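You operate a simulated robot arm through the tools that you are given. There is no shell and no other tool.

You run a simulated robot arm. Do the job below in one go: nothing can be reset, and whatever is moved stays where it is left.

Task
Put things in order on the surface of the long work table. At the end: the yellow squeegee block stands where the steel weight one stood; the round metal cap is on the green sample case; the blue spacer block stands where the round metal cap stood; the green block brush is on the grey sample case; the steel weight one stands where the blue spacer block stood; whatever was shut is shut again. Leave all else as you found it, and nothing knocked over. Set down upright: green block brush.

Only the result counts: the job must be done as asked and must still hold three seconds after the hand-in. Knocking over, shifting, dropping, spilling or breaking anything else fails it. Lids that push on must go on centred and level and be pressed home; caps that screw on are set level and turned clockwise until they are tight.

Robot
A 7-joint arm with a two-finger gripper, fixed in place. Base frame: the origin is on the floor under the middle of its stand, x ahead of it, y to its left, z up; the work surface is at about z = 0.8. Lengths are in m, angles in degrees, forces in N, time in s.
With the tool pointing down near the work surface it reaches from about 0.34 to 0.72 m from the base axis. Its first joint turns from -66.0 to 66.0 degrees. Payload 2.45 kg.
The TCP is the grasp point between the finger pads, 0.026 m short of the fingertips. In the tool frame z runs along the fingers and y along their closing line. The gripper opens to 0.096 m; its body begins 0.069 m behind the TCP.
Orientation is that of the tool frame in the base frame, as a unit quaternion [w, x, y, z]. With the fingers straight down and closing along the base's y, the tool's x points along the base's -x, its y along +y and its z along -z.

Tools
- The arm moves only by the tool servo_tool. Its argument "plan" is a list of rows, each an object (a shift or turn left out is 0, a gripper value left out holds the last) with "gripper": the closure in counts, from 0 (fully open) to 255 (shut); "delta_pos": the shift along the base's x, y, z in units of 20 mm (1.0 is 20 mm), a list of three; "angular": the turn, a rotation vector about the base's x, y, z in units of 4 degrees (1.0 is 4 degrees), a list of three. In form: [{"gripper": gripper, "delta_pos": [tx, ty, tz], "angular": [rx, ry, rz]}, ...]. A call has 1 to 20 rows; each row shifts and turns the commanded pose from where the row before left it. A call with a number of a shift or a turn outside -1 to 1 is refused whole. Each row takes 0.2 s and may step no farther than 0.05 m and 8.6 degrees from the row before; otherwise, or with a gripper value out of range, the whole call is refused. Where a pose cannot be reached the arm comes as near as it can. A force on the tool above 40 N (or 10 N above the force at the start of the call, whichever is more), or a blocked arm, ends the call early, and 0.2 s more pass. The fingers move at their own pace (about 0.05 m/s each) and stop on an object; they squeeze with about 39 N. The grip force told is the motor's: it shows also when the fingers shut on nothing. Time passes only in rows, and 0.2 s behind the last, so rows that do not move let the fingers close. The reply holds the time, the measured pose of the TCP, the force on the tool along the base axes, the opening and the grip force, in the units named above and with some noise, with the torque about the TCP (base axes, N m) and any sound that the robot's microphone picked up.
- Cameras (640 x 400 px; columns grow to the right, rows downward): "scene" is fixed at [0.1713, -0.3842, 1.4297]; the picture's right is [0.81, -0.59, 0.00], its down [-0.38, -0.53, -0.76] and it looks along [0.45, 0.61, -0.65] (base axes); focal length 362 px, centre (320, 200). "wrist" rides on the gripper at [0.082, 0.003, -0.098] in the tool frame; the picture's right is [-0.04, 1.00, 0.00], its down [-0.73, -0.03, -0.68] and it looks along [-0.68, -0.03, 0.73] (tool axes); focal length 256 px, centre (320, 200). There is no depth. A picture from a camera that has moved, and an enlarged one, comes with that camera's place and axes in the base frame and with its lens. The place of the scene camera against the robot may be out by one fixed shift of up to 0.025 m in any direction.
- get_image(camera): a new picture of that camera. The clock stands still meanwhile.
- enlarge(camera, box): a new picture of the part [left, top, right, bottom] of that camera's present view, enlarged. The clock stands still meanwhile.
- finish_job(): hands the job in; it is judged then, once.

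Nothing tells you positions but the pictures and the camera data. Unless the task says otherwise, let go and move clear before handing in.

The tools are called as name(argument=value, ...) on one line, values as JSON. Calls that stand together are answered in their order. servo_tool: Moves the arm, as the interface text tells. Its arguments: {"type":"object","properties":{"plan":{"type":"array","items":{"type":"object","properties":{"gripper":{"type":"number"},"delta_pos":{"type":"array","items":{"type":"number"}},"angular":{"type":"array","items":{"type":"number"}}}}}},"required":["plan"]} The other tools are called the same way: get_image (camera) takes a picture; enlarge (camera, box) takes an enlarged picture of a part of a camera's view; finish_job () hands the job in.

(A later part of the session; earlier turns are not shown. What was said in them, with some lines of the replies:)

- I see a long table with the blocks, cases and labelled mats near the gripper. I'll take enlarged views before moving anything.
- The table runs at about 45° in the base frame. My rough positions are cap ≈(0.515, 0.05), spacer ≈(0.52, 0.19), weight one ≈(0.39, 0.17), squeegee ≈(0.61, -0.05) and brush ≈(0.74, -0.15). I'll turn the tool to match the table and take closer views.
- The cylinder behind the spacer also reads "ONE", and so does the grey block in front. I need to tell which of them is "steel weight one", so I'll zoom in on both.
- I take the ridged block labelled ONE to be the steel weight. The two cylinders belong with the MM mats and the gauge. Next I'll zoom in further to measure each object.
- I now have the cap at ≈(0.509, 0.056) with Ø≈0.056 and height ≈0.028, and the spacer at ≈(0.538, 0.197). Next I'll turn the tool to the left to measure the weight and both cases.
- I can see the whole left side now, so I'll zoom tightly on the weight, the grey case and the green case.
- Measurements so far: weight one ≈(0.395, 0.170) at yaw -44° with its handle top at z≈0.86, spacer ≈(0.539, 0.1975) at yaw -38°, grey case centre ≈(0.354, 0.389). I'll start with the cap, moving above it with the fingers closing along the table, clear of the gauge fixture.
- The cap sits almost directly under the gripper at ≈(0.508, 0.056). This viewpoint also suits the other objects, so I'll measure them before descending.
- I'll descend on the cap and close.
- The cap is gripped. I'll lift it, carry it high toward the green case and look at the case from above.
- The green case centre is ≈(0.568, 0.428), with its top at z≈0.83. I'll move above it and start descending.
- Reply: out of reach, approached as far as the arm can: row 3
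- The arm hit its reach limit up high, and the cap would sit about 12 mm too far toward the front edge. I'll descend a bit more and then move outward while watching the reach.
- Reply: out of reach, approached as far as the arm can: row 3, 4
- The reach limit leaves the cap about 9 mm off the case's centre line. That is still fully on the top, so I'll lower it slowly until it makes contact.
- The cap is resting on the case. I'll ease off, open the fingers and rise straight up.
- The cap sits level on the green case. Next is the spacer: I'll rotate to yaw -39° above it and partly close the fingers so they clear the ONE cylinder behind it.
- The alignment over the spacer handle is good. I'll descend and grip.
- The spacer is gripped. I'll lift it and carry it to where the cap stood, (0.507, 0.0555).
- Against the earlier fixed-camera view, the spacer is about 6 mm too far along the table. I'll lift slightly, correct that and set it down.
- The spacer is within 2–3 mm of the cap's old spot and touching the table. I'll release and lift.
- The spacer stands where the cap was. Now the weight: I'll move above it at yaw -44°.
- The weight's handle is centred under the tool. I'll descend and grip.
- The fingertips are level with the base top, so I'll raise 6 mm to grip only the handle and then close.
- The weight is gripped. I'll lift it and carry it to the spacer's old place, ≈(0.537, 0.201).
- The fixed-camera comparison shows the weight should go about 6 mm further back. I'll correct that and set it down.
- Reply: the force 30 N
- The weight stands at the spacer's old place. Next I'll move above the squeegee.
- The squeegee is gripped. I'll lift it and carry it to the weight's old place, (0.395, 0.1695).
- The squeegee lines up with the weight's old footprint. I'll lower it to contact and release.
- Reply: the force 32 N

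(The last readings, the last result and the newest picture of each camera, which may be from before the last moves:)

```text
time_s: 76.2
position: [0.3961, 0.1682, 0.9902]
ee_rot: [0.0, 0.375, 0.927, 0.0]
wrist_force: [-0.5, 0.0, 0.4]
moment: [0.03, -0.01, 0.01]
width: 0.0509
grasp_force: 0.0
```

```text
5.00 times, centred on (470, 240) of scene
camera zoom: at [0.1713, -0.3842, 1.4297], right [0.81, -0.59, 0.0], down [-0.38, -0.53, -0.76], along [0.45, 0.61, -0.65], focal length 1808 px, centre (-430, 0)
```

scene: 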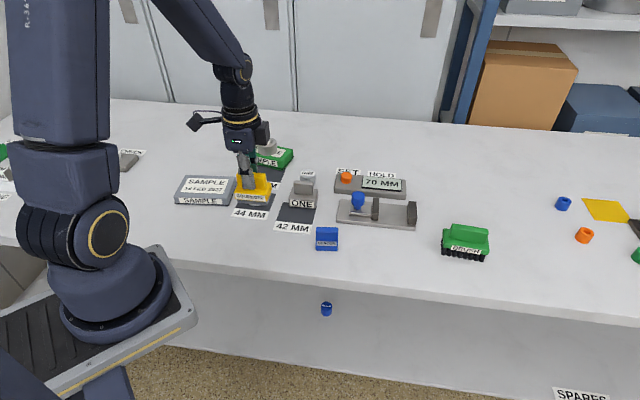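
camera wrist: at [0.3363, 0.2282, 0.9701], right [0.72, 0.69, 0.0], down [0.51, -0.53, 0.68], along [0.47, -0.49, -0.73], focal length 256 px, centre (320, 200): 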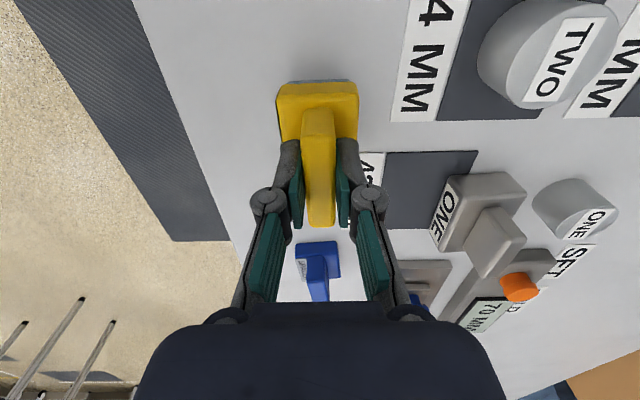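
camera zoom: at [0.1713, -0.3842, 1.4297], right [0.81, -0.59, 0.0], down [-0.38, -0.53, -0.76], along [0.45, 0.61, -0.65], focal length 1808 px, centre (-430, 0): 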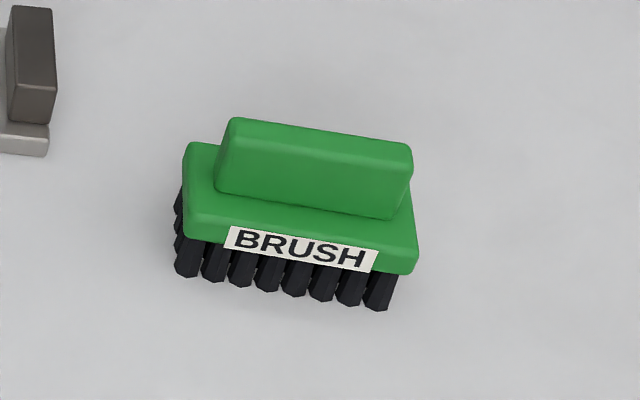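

Next is the brush, which is near the edge of reach. I'll move toward it and look first.

servo_tool(plan=[{"delta_pos": [0.94, -0.88, 0], "angular": [0, 0, -0.25]}, {"delta_pos": [0.94, -0.88, 0], "angular": [0, 0, -0.25]}, {"delta_pos": [0.94, -0.88, 0], "angular": [0, 0, -0.25]}, {"delta_pos": [0.94, -0.88, 0], "angular": [0, 0, -0.25]}, {"delta_pos": [0.94, -0.88, 0]}, {"delta_pos": [0.94, -0.88, 0]}, {"delta_pos": [0.94, -0.88, 0]}, {"delta_pos": [0.94, -0.88, 0]}, {"delta_pos": [0.94, -0.88, 0]}, {"delta_pos": [0.94, -0.88, 0]}, {"delta_pos": [0.94, -0.88, 0]}, {"delta_pos": [0.94, -0.88, 0]}, {"delta_pos": [0.94, -0.88, 0]}, {"delta_pos": [0.94, -0.88, 0]}, {}])

get_image(camera="wrist")

enlarge(camera="wrist", box=[270, 20, 390, 160])

```text
time_s: 79.4
position: [0.6599, -0.0793, 0.9893]
ee_rot: [0.0, 0.407, 0.913, 0.001]
wrist_force: [0.4, -0.4, 0.4]
moment: [0.0, 0.0, 0.02]
width: 0.0507
grasp_force: 0.0
```

```text
taken
camera wrist: at [0.6058, -0.0167, 1.0888], right [0.77, 0.64, 0.0], down [0.47, -0.56, 0.68], along [0.43, -0.52, -0.73], focal length 256 px, centre (320, 200)
```

wrist: 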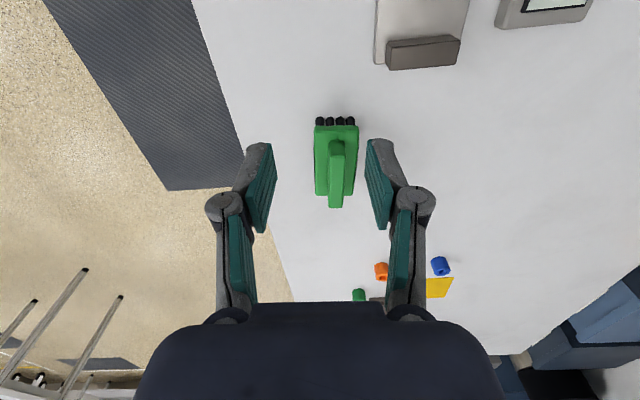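

```text
2.86 times, centred on (330, 90) of wrist
camera zoom: at [0.6058, -0.0167, 1.0888], right [0.77, 0.64, 0.0], down [0.47, -0.56, 0.68], along [0.43, -0.52, -0.73], focal length 731 px, centre (291, 514)
```

zoom: 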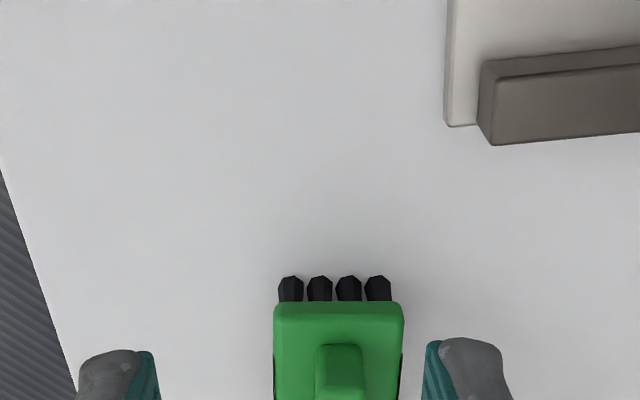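

enlarge(camera="wrist", box=[270, 100, 400, 220])

```text
3.33 times, centred on (335, 160) of wrist
camera zoom: at [0.6058, -0.0167, 1.0888], right [0.77, 0.64, 0.0], down [0.47, -0.56, 0.68], along [0.43, -0.52, -0.73], focal length 853 px, centre (270, 333)
```

zoom: 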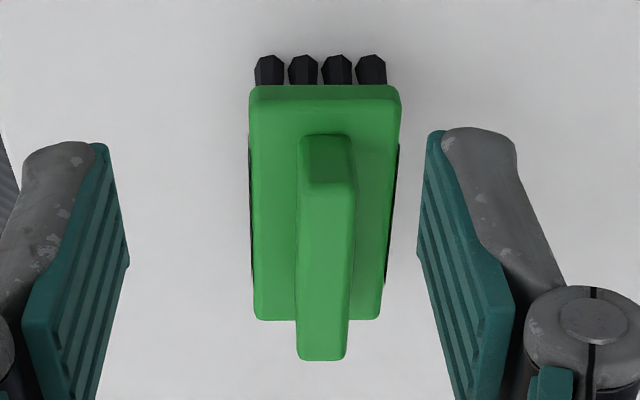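

The brush centre is ≈(0.7335, -0.1427), about 0.747 m out and beyond the vertical-tool reach. I'll tilt the tool outward about its closing axis by 16°, which keeps the pads parallel to the handle.

servo_tool(plan=[{"angular": [0, 0, -0.33]}, {"angular": [-0.759, -0.651, 0]}, {"angular": [-0.759, -0.651, 0]}, {"angular": [-0.759, -0.651, 0]}, {"angular": [-0.759, -0.651, 0]}, {}])

get_image(camera="wrist")

```text
time_s: 80.8
position: [0.6584, -0.0767, 0.9914]
ee_rot: [0.126, 0.413, 0.9, -0.058]
wrist_force: [0.2, 0.6, 0.4]
moment: [-0.03, 0.0, 0.0]
width: 0.0508
grasp_force: 0.0
```

```text
taken
camera wrist: at [0.5909, 0.0047, 1.0643], right [0.78, 0.62, 0.01], down [0.32, -0.41, 0.86], along [0.54, -0.67, -0.52], focal length 256 px, centre (320, 200)
```

wrist: 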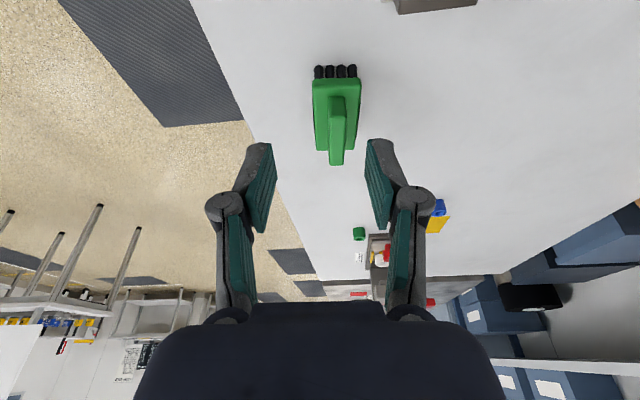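

servo_tool(plan=[{"delta_pos": [0.7, -0.6, -0.5]}, {"delta_pos": [0.7, -0.6, -0.5]}, {"delta_pos": [0.7, -0.6, -0.5]}, {"delta_pos": [0.7, -0.6, -0.5]}, {"delta_pos": [0.7, -0.6, 0]}, {}])

get_image(camera="wrist")

enlarge(camera="wrist", box=[240, 40, 400, 190])

enlarge(camera="scene", box=[390, 160, 530, 270])

```text
time_s: 82.2
position: [0.73, -0.1369, 0.9514]
ee_rot: [0.125, 0.413, 0.9, -0.059]
wrist_force: [-0.3, -0.2, 0.1]
moment: [-0.01, 0.02, -0.02]
width: 0.051
grasp_force: 0.0
```

```text
taken
camera wrist: at [0.6616, -0.0556, 1.023], right [0.78, 0.62, 0.01], down [0.32, -0.41, 0.85], along [0.54, -0.67, -0.52], focal length 256 px, centre (320, 200)
```

wrist: 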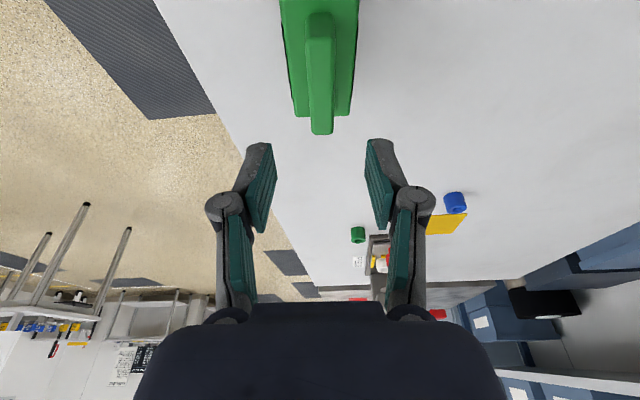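

```text
2.67 times, centred on (320, 115) of wrist
camera zoom: at [0.6616, -0.0556, 1.023], right [0.78, 0.62, 0.01], down [0.32, -0.41, 0.85], along [0.54, -0.67, -0.52], focal length 683 px, centre (320, 427)
```

zoom: 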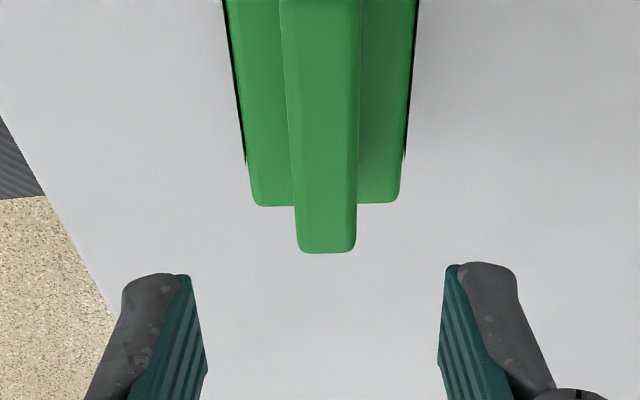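

```text
3.64 times, centred on (460, 215) of scene
camera zoom: at [0.1713, -0.3842, 1.4297], right [0.81, -0.59, 0.0], down [-0.38, -0.53, -0.76], along [0.45, 0.61, -0.65], focal length 1315 px, centre (-189, 146)
```

zoom: 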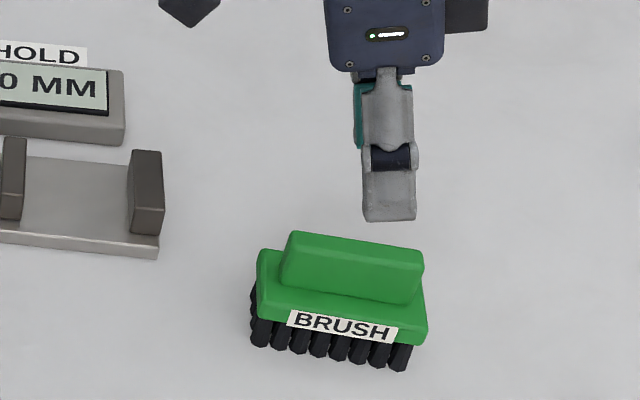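

The tilted pose reaches it, with the handle aligned between the fingers. I'll descend.

servo_tool(plan=[{"delta_pos": [0.03, 0.03, -1]}, {"delta_pos": [0, 0, -1]}, {"delta_pos": [0, 0, -1]}, {"delta_pos": [0, 0, -0.7]}, {}])

get_image(camera="wrist")

enlarge(camera="wrist", box=[220, 70, 420, 240])

enlarge(camera="scene", box=[390, 160, 530, 270])

```text
time_s: 83.4
position: [0.7301, -0.1356, 0.8794]
ee_rot: [0.126, 0.413, 0.9, -0.058]
wrist_force: [0.2, -0.3, -0.7]
moment: [-0.02, 0.01, -0.02]
width: 0.0508
grasp_force: 0.1
```

```text
taken
camera wrist: at [0.6626, -0.0531, 0.9502], right [0.78, 0.62, 0.01], down [0.32, -0.41, 0.85], along [0.54, -0.67, -0.52], focal length 256 px, centre (320, 200)
```

wrist: 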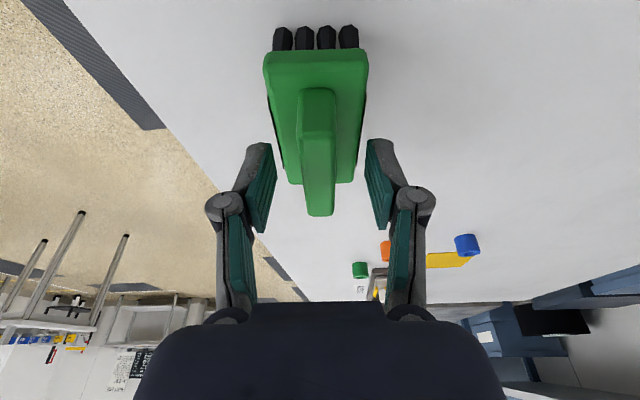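

```text
2.35 times, centred on (320, 155) of wrist
camera zoom: at [0.6626, -0.0531, 0.9502], right [0.78, 0.62, 0.01], down [0.32, -0.41, 0.85], along [0.54, -0.67, -0.52], focal length 602 px, centre (320, 306)
```

zoom: 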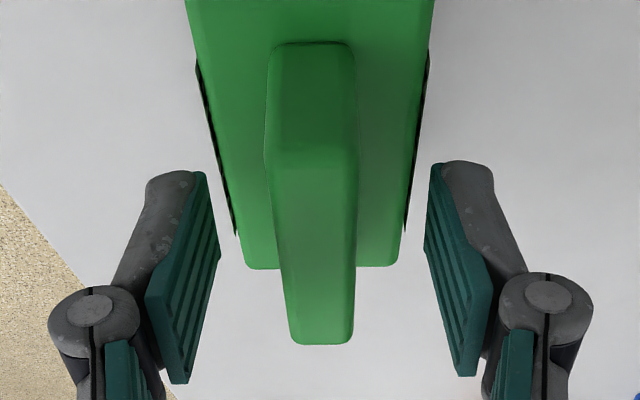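

```text
3.64 times, centred on (460, 215) of scene
camera zoom: at [0.1713, -0.3842, 1.4297], right [0.81, -0.59, 0.0], down [-0.38, -0.53, -0.76], along [0.45, 0.61, -0.65], focal length 1315 px, centre (-189, 146)
```

zoom: 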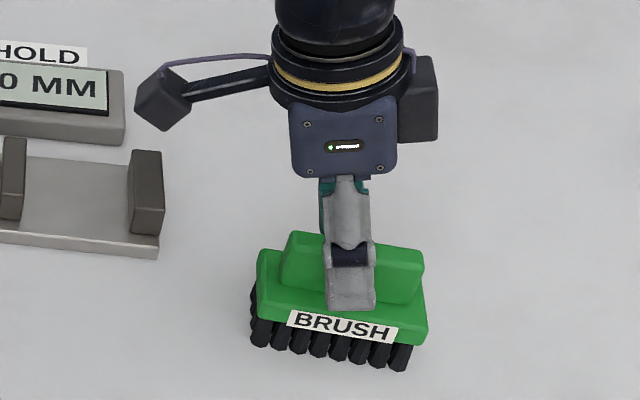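

servo_tool(plan=[{"delta_pos": [0.19, -0.23, 0]}, {"delta_pos": [0, 0, -0.25]}, {"delta_pos": [0, 0, -0.2]}, {}])

enlarge(camera="wrist", box=[220, 70, 420, 240])

enlarge(camera="scene", box=[390, 160, 530, 270])

```text
time_s: 84.4
position: [0.7353, -0.1391, 0.8692]
ee_rot: [0.128, 0.412, 0.9, -0.058]
wrist_force: [-0.1, -0.8, -0.3]
moment: [-0.02, 0.0, 0.0]
width: 0.0506
grasp_force: 0.1
```

```text
2.35 times, centred on (320, 155) of wrist
camera zoom: at [0.6664, -0.0583, 0.9409], right [0.78, 0.62, 0.01], down [0.32, -0.41, 0.85], along [0.54, -0.67, -0.52], focal length 602 px, centre (320, 306)
```

zoom: 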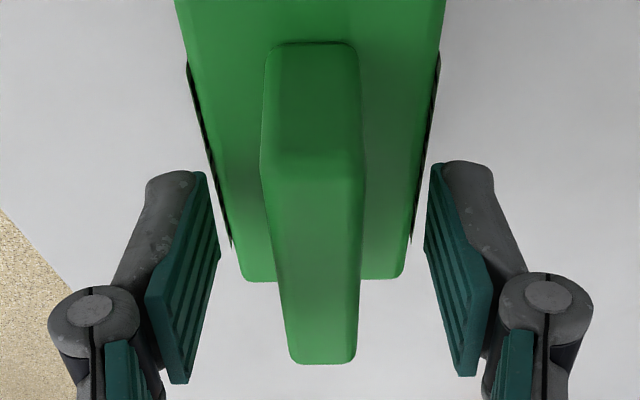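

```text
3.64 times, centred on (460, 215) of scene
camera zoom: at [0.1713, -0.3842, 1.4297], right [0.81, -0.59, 0.0], down [-0.38, -0.53, -0.76], along [0.45, 0.61, -0.65], focal length 1315 px, centre (-189, 146)
```

zoom: 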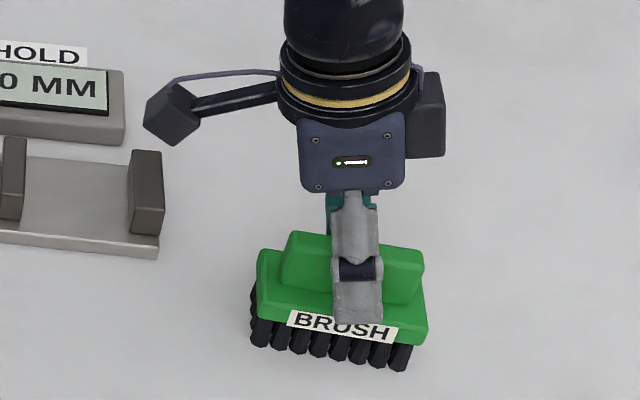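

servo_tool(plan=[{"delta_pos": [0.05, -0.06, 0.08]}, {}, {"gripper": 255}, {"gripper": 255}, {"gripper": 255}, {"gripper": 255}, {"gripper": 255}])

enlarge(camera="wrist", box=[220, 70, 420, 240])

enlarge(camera="scene", box=[390, 160, 530, 270])

```text
time_s: 86.0
position: [0.7355, -0.1408, 0.8707]
ee_rot: [0.126, 0.414, 0.9, -0.058]
wrist_force: [0.6, -1.0, 1.6]
moment: [0.05, -0.02, -0.01]
width: 0.0171
grasp_force: 38.7
```

```text
2.35 times, centred on (320, 155) of wrist
camera zoom: at [0.6672, -0.0593, 0.9431], right [0.78, 0.62, 0.01], down [0.32, -0.41, 0.85], along [0.54, -0.67, -0.52], focal length 602 px, centre (320, 306)
```

zoom: 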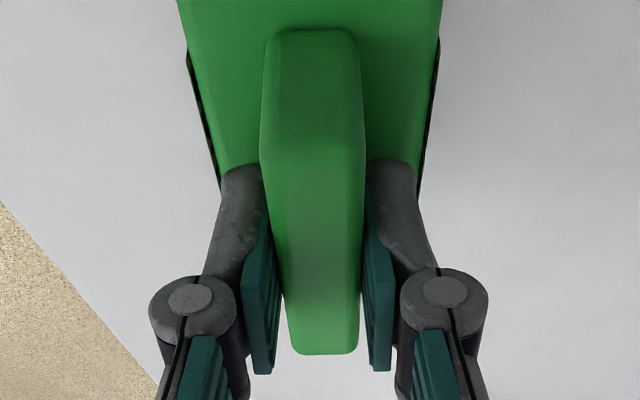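

```text
3.64 times, centred on (460, 215) of scene
camera zoom: at [0.1713, -0.3842, 1.4297], right [0.81, -0.59, 0.0], down [-0.38, -0.53, -0.76], along [0.45, 0.61, -0.65], focal length 1315 px, centre (-189, 146)
```

zoom: 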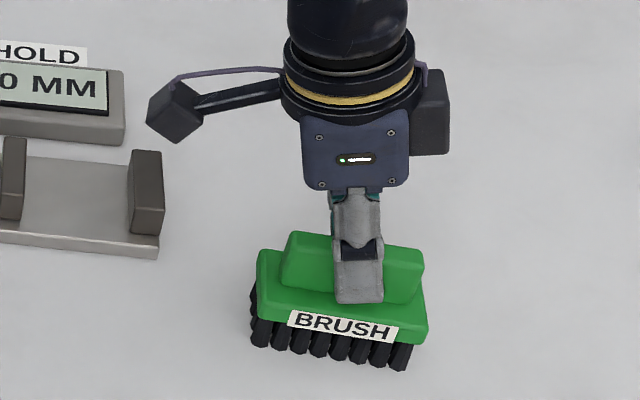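

The brush is gripped. I'll lift it well clear and carry it across to the grey case.

servo_tool(plan=[{"delta_pos": [0, 0, 0.4]}, {"delta_pos": [0, 0, 0.8]}, {"delta_pos": [0, 0, 1]}, {"delta_pos": [0, 0, 1]}, {"delta_pos": [0, 0, 1]}, {"delta_pos": [0, 0, 1]}, {"delta_pos": [-0.3, 0.4, 1]}, {"delta_pos": [-0.71, 0.985, 0]}, {"delta_pos": [-0.71, 0.985, 0]}, {"delta_pos": [-0.71, 0.985, 0]}, {"delta_pos": [-0.71, 0.985, 0]}, {"delta_pos": [-0.71, 0.985, 0]}, {"delta_pos": [-0.71, 0.985, 0]}, {}])

get_image(camera="scene")

get_image(camera="wrist")

```text
time_s: 89.0
position: [0.6444, -0.0161, 0.9944]
ee_rot: [0.127, 0.413, 0.9, -0.059]
wrist_force: [0.0, 0.1, -2.0]
moment: [0.0, -0.04, -0.01]
width: 0.0174
grasp_force: 39.4
```

```text
taken
```

scene: 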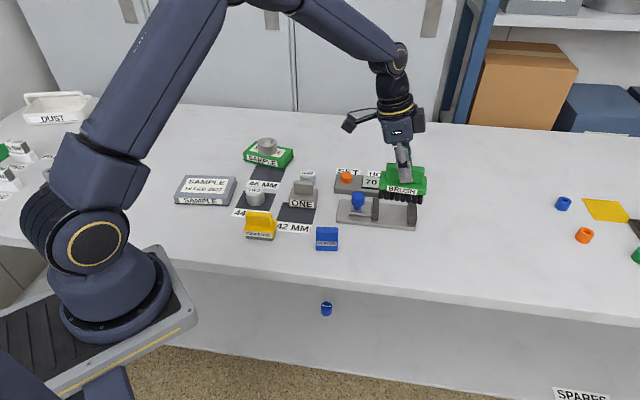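

```text
taken
camera wrist: at [0.5759, 0.0658, 1.0682], right [0.78, 0.62, 0.01], down [0.32, -0.41, 0.86], along [0.54, -0.67, -0.52], focal length 256 px, centre (320, 200)
```

wrist: 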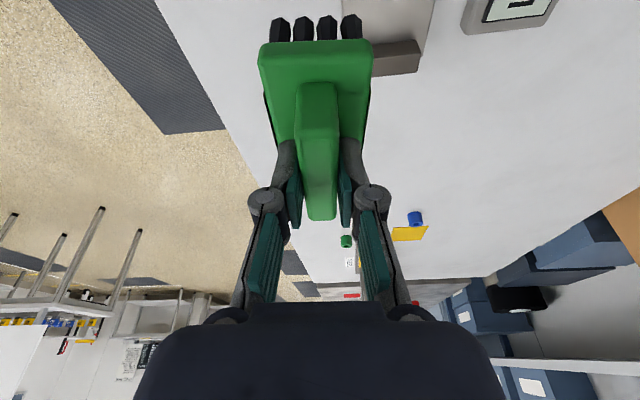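

servo_tool(plan=[{"delta_pos": [-0.7, 0.97, 0], "angular": [0, 0, 0.125]}, {"delta_pos": [-0.7, 0.97, 0], "angular": [0, 0, 0.125]}, {"delta_pos": [-0.7, 0.97, 0], "angular": [0, 0, 0.125]}, {"delta_pos": [-0.7, 0.97, 0], "angular": [0, 0, 0.125]}, {"delta_pos": [-0.7, 0.97, 0], "angular": [0, 0, 0.125]}, {"delta_pos": [-0.7, 0.97, 0], "angular": [0, 0, 0.125]}, {"delta_pos": [-0.7, 0.97, 0], "angular": [0, 0, 0.125]}, {"delta_pos": [-0.7, 0.97, 0], "angular": [0, 0, 0.125]}, {"delta_pos": [-0.7, 0.97, 0], "angular": [0, 0, 0.125]}, {"delta_pos": [-0.7, 0.97, 0], "angular": [0, 0, 0.125]}, {"delta_pos": [-0.7, 0.97, 0], "angular": [0, 0, 0.125]}, {"delta_pos": [-0.7, 0.97, 0], "angular": [0, 0, 0.125]}, {"delta_pos": [-0.7, 0.97, 0], "angular": [0, 0, 0.125]}, {"delta_pos": [-0.7, 0.97, 0], "angular": [0, 0, 0.125]}, {"delta_pos": [-0.7, 0.97, 0], "angular": [0, 0, 0.125]}, {"delta_pos": [-0.7, 0.97, 0], "angular": [0, 0, 0.125]}, {"delta_pos": [-0.7, 0.97, 0], "angular": [0, 0, 0.125]}, {"delta_pos": [-0.7, 0.97, 0], "angular": [0, 0, 0.125]}, {"delta_pos": [-0.7, 0.97, 0], "angular": [0, 0, 0.125]}, {}])

get_image(camera="scene")

get_image(camera="wrist")

```text
time_s: 93.2
position: [0.378, 0.3529, 0.9947]
ee_rot: [0.131, 0.337, 0.931, -0.048]
wrist_force: [0.2, -0.9, -1.2]
moment: [0.0, -0.01, 0.02]
width: 0.0174
grasp_force: 39.1
```

```text
taken
```

scene: 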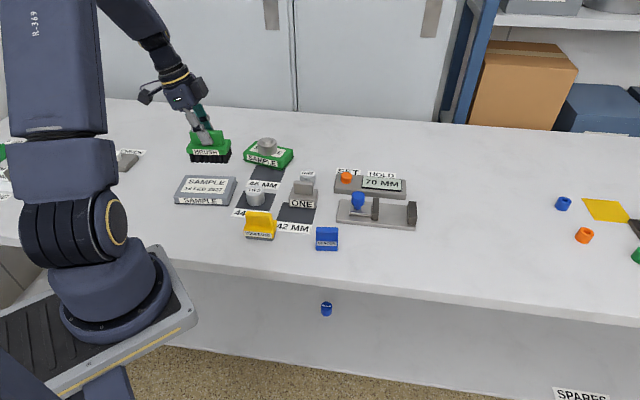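

```text
taken
camera wrist: at [0.2974, 0.4226, 1.0668], right [0.67, 0.74, 0.01], down [0.38, -0.35, 0.85], along [0.64, -0.57, -0.52], focal length 256 px, centre (320, 200)
```

wrist: 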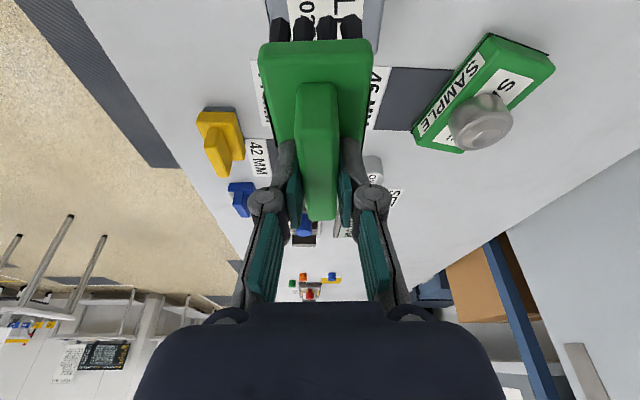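

servo_tool(plan=[{"delta_pos": [-0.67, 0.97, 0]}, {"delta_pos": [-0.67, 0.97, 0]}, {"delta_pos": [0, 0, -1]}, {"delta_pos": [0, 0, -1]}, {"delta_pos": [0, 0, -1]}, {}])

enlarge(camera="scene", box=[150, 120, 290, 220])

get_image(camera="wrist")

```text
time_s: 94.6
position: [0.3513, 0.3916, 0.9348]
ee_rot: [0.13, 0.337, 0.931, -0.048]
wrist_force: [0.2, 0.3, -1.7]
moment: [-0.01, 0.04, 0.01]
width: 0.0172
grasp_force: 39.0
```

```text
4.00 times, centred on (220, 170) of scene
camera zoom: at [0.1713, -0.3842, 1.4297], right [0.81, -0.59, 0.0], down [-0.38, -0.53, -0.76], along [0.45, 0.61, -0.65], focal length 1447 px, centre (720, 320)
```

zoom: 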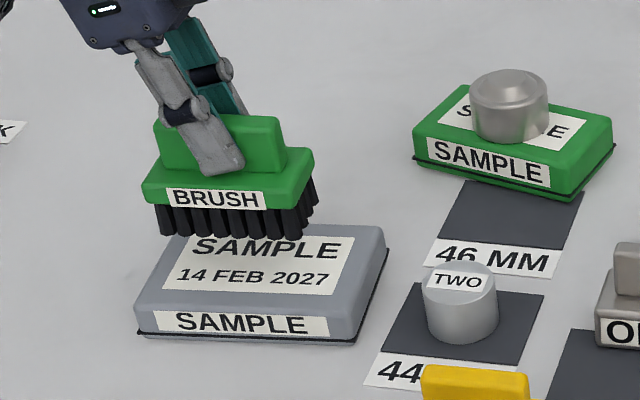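

```text
taken
camera wrist: at [0.27, 0.4609, 1.0064], right [0.67, 0.74, 0.01], down [0.38, -0.35, 0.85], along [0.64, -0.57, -0.52], focal length 256 px, centre (320, 200)
```

wrist: 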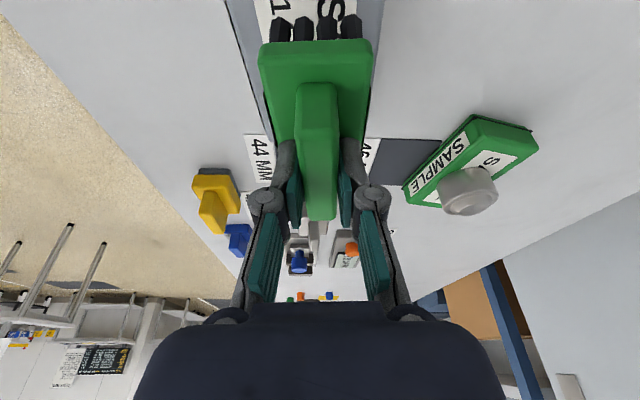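

servo_tool(plan=[{"delta_pos": [0.15, -0.05, -0.6]}, {"delta_pos": [0.1, 0, -0.4]}, {}])

enlarge(camera="scene", box=[160, 140, 260, 215])

get_image(camera="wrist")

```text
time_s: 95.4
position: [0.3548, 0.39, 0.915]
ee_rot: [0.132, 0.337, 0.931, -0.047]
wrist_force: [0.8, 0.4, -0.9]
moment: [-0.06, -0.01, 0.01]
width: 0.0174
grasp_force: 38.9
```

```text
5.33 times, centred on (210, 178) of scene
camera zoom: at [0.1713, -0.3842, 1.4297], right [0.81, -0.59, 0.0], down [-0.38, -0.53, -0.76], along [0.45, 0.61, -0.65], focal length 1929 px, centre (907, 320)
```

zoom: 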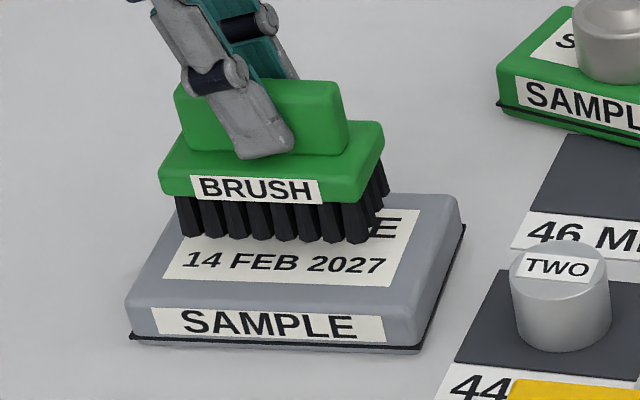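

```text
taken
camera wrist: at [0.2751, 0.459, 0.9877], right [0.67, 0.74, 0.01], down [0.38, -0.35, 0.85], along [0.64, -0.57, -0.52], focal length 256 px, centre (320, 200)
```

wrist: 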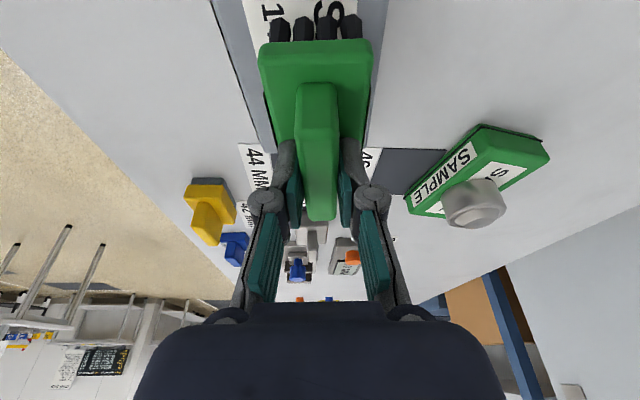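

The brush is about 1 cm too far back and to the left on the case. I'll shift it and check again.

servo_tool(plan=[{"delta_pos": [0.06, -0.35, 0]}, {"delta_pos": [0.06, -0.3, 0]}, {"delta_pos": [0, 0, -0.2]}, {}])

enlarge(camera="scene", box=[160, 140, 260, 215])

```text
time_s: 96.4
position: [0.357, 0.3772, 0.9123]
ee_rot: [0.131, 0.337, 0.931, -0.048]
wrist_force: [0.3, 0.0, -1.4]
moment: [-0.02, -0.02, 0.02]
width: 0.0172
grasp_force: 39.0
```

```text
5.33 times, centred on (210, 178) of scene
camera zoom: at [0.1713, -0.3842, 1.4297], right [0.81, -0.59, 0.0], down [-0.38, -0.53, -0.76], along [0.45, 0.61, -0.65], focal length 1929 px, centre (907, 320)
```

zoom: 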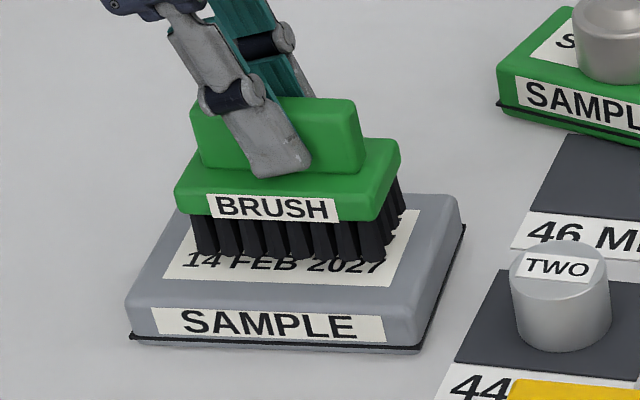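

The brush looks centred now. I'll lower it gently to contact.

servo_tool(plan=[{"delta_pos": [0, 0, -0.1]}, {"delta_pos": [0, 0, -0.05]}, {"delta_pos": [0, 0, -0.05]}, {"delta_pos": [0, 0, -0.05]}, {"delta_pos": [0, 0, -0.05]}, {}])

enlarge(camera="scene", box=[160, 140, 260, 215])

```text
time_s: 97.8
position: [0.3582, 0.3794, 0.9058]
ee_rot: [0.131, 0.337, 0.931, -0.048]
wrist_force: [-0.8, 0.4, -1.2]
moment: [0.02, -0.03, -0.01]
width: 0.0171
grasp_force: 38.5
```

```text
5.33 times, centred on (210, 178) of scene
camera zoom: at [0.1713, -0.3842, 1.4297], right [0.81, -0.59, 0.0], down [-0.38, -0.53, -0.76], along [0.45, 0.61, -0.65], focal length 1929 px, centre (907, 320)
```

zoom: 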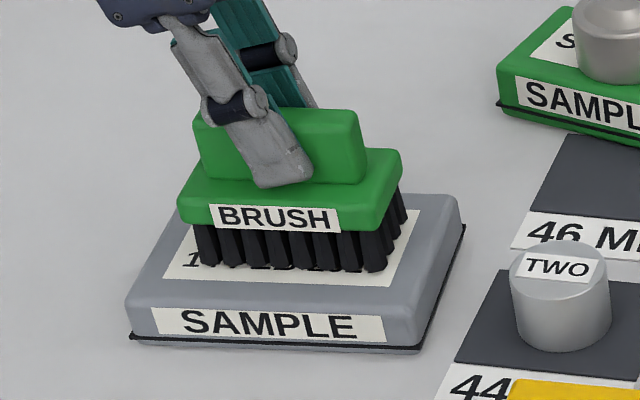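

servo_tool(plan=[{"delta_pos": [0, 0, -0.1]}, {"delta_pos": [0, 0, -0.05]}, {"delta_pos": [0, 0, -0.05]}, {"delta_pos": [0, 0, -0.05]}, {"delta_pos": [0, 0, -0.05]}, {}])

enlarge(camera="scene", box=[160, 140, 260, 215])

```text
time_s: 99.2
position: [0.3576, 0.3794, 0.9012]
ee_rot: [0.131, 0.337, 0.931, -0.046]
wrist_force: [-4.2, -1.4, 32.6]
moment: [-0.19, -0.07, 0.0]
width: 0.0171
grasp_force: 38.7
```

```text
5.33 times, centred on (210, 178) of scene
camera zoom: at [0.1708, -0.3846, 1.4296], right [0.81, -0.59, 0.0], down [-0.38, -0.53, -0.76], along [0.45, 0.61, -0.65], focal length 1929 px, centre (907, 320)
```

zoom: 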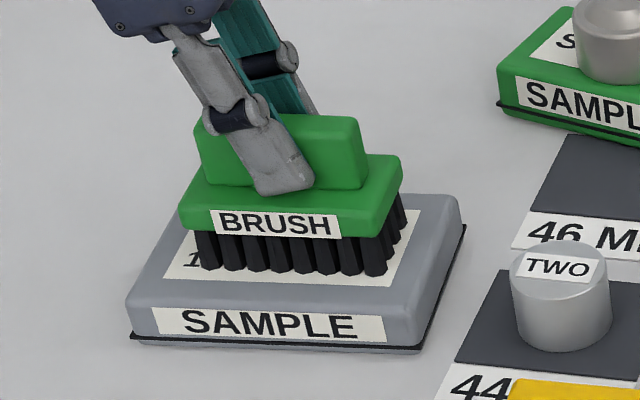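

The brush is firmly down on the grey case. I'll ease the force off, open and lift away.

servo_tool(plan=[{"delta_pos": [0, 0, 0.08]}, {}, {"gripper": 120}, {"gripper": 120}, {"gripper": 120}, {"delta_pos": [0, 0, 0.3]}, {"delta_pos": [0, 0, 0.8]}, {"delta_pos": [0, 0, 1]}, {"delta_pos": [0, 0, 1]}, {"delta_pos": [0, 0, 1]}, {"delta_pos": [0, 0, 1]}, {}])

enlarge(camera="scene", box=[160, 140, 260, 215])

get_image(camera="scene")

```text
time_s: 101.8
position: [0.357, 0.3792, 1.004]
ee_rot: [0.131, 0.337, 0.931, -0.047]
wrist_force: [-0.5, -0.2, 0.0]
moment: [0.0, 0.03, -0.02]
width: 0.0506
grasp_force: 0.0
```

```text
5.33 times, centred on (210, 178) of scene
camera zoom: at [0.1713, -0.3842, 1.4297], right [0.81, -0.59, 0.0], down [-0.38, -0.53, -0.76], along [0.45, 0.61, -0.65], focal length 1929 px, centre (907, 320)
```

zoom: 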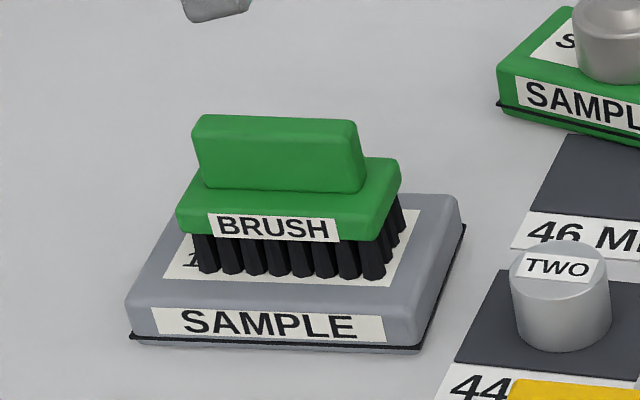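

```text
taken
```

scene: 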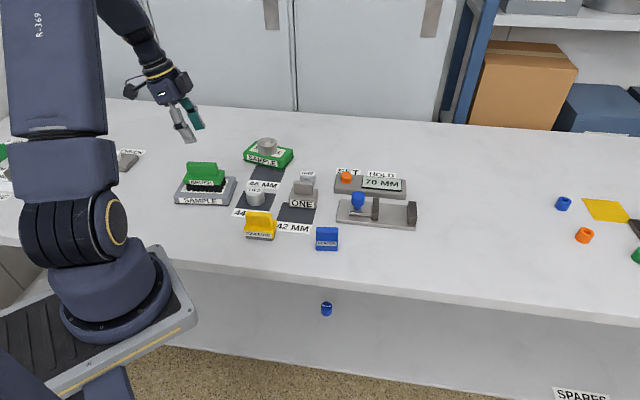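

All five items are in place. I'll rise a little further and take one last look at the whole table before handing in.

servo_tool(plan=[{"delta_pos": [0, 0, 1]}, {"delta_pos": [0, 0, 1], "angular": [0.65, 0.76, 0]}, {"delta_pos": [0, 0, 0.5], "angular": [0.65, 0.76, 0]}, {"angular": [0.65, 0.76, 0]}, {}, {}, {}])

enlarge(camera="scene", box=[160, 120, 440, 270])

get_image(camera="wrist")

```text
time_s: 103.4
position: [0.3572, 0.3794, 1.0523]
ee_rot: [0.033, 0.34, 0.94, -0.011]
wrist_force: [0.2, 0.3, 0.3]
moment: [0.02, 0.0, -0.02]
width: 0.0507
grasp_force: 0.2
```

```text
2.29 times, centred on (300, 195) of scene
camera zoom: at [0.1713, -0.3842, 1.4297], right [0.81, -0.59, 0.0], down [-0.38, -0.53, -0.76], along [0.45, 0.61, -0.65], focal length 827 px, centre (366, 211)
```

zoom: 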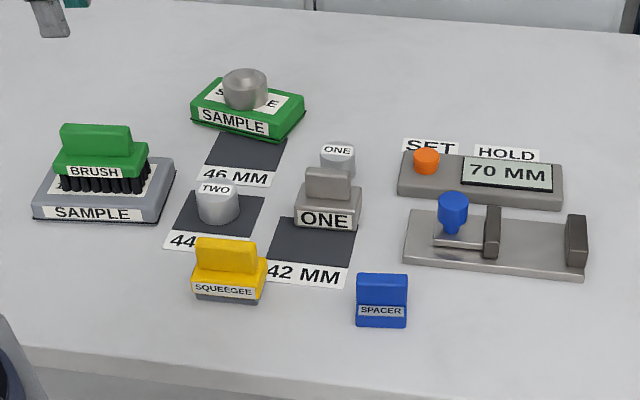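

```text
taken
camera wrist: at [0.2899, 0.4374, 1.1444], right [0.67, 0.74, 0.0], down [0.51, -0.46, 0.73], along [0.54, -0.49, -0.69], focal length 256 px, centre (320, 200)
```

wrist: 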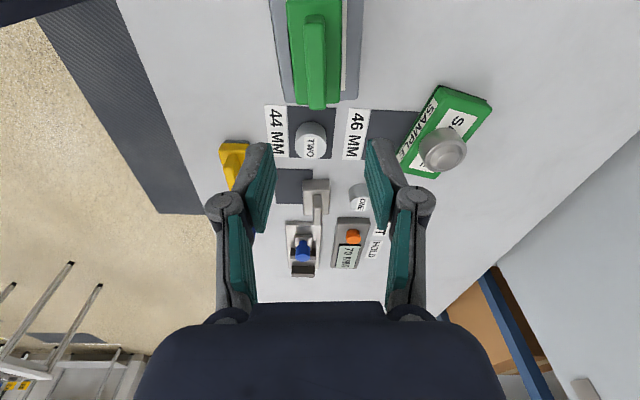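

The final pictures show everything where it should be. The cap is on the green case, the brush is upright on the grey case, and the spacer, weight and squeegee are on their new spots. Nothing else looks moved and the arm is clear, so I'm handing in.

finish_job()

```text
The job is handed in.
```

I've handed in the job with all five items moved. In the final pictures nothing is knocked over and nothing else looks shifted.

- **Round metal cap:** it sits flat on the green sample case, about 1 cm toward the front edge. The case is at the limit of the arm's reach.
- **Blue spacer block:** it stands where the cap stood, within about 3 mm.
- **Steel weight one:** it stands where the spacer stood, within about 2 mm.
- **Yellow squeegee block:** it stands where the weight stood, within a few millimetres.
- **Green block brush:** it stands upright on the grey sample case, bristles down and roughly centred.

**Which item was weight one:** two items were labelled "ONE", a grey block with a ridge handle and a cylinder behind the spacer. I took the block to be the steel weight, because the cylinders appear to belong with the MM mats and the gauge. If the cylinder was meant, the weight and squeegee placements are wrong.

I opened nothing, so there was nothing to shut again.
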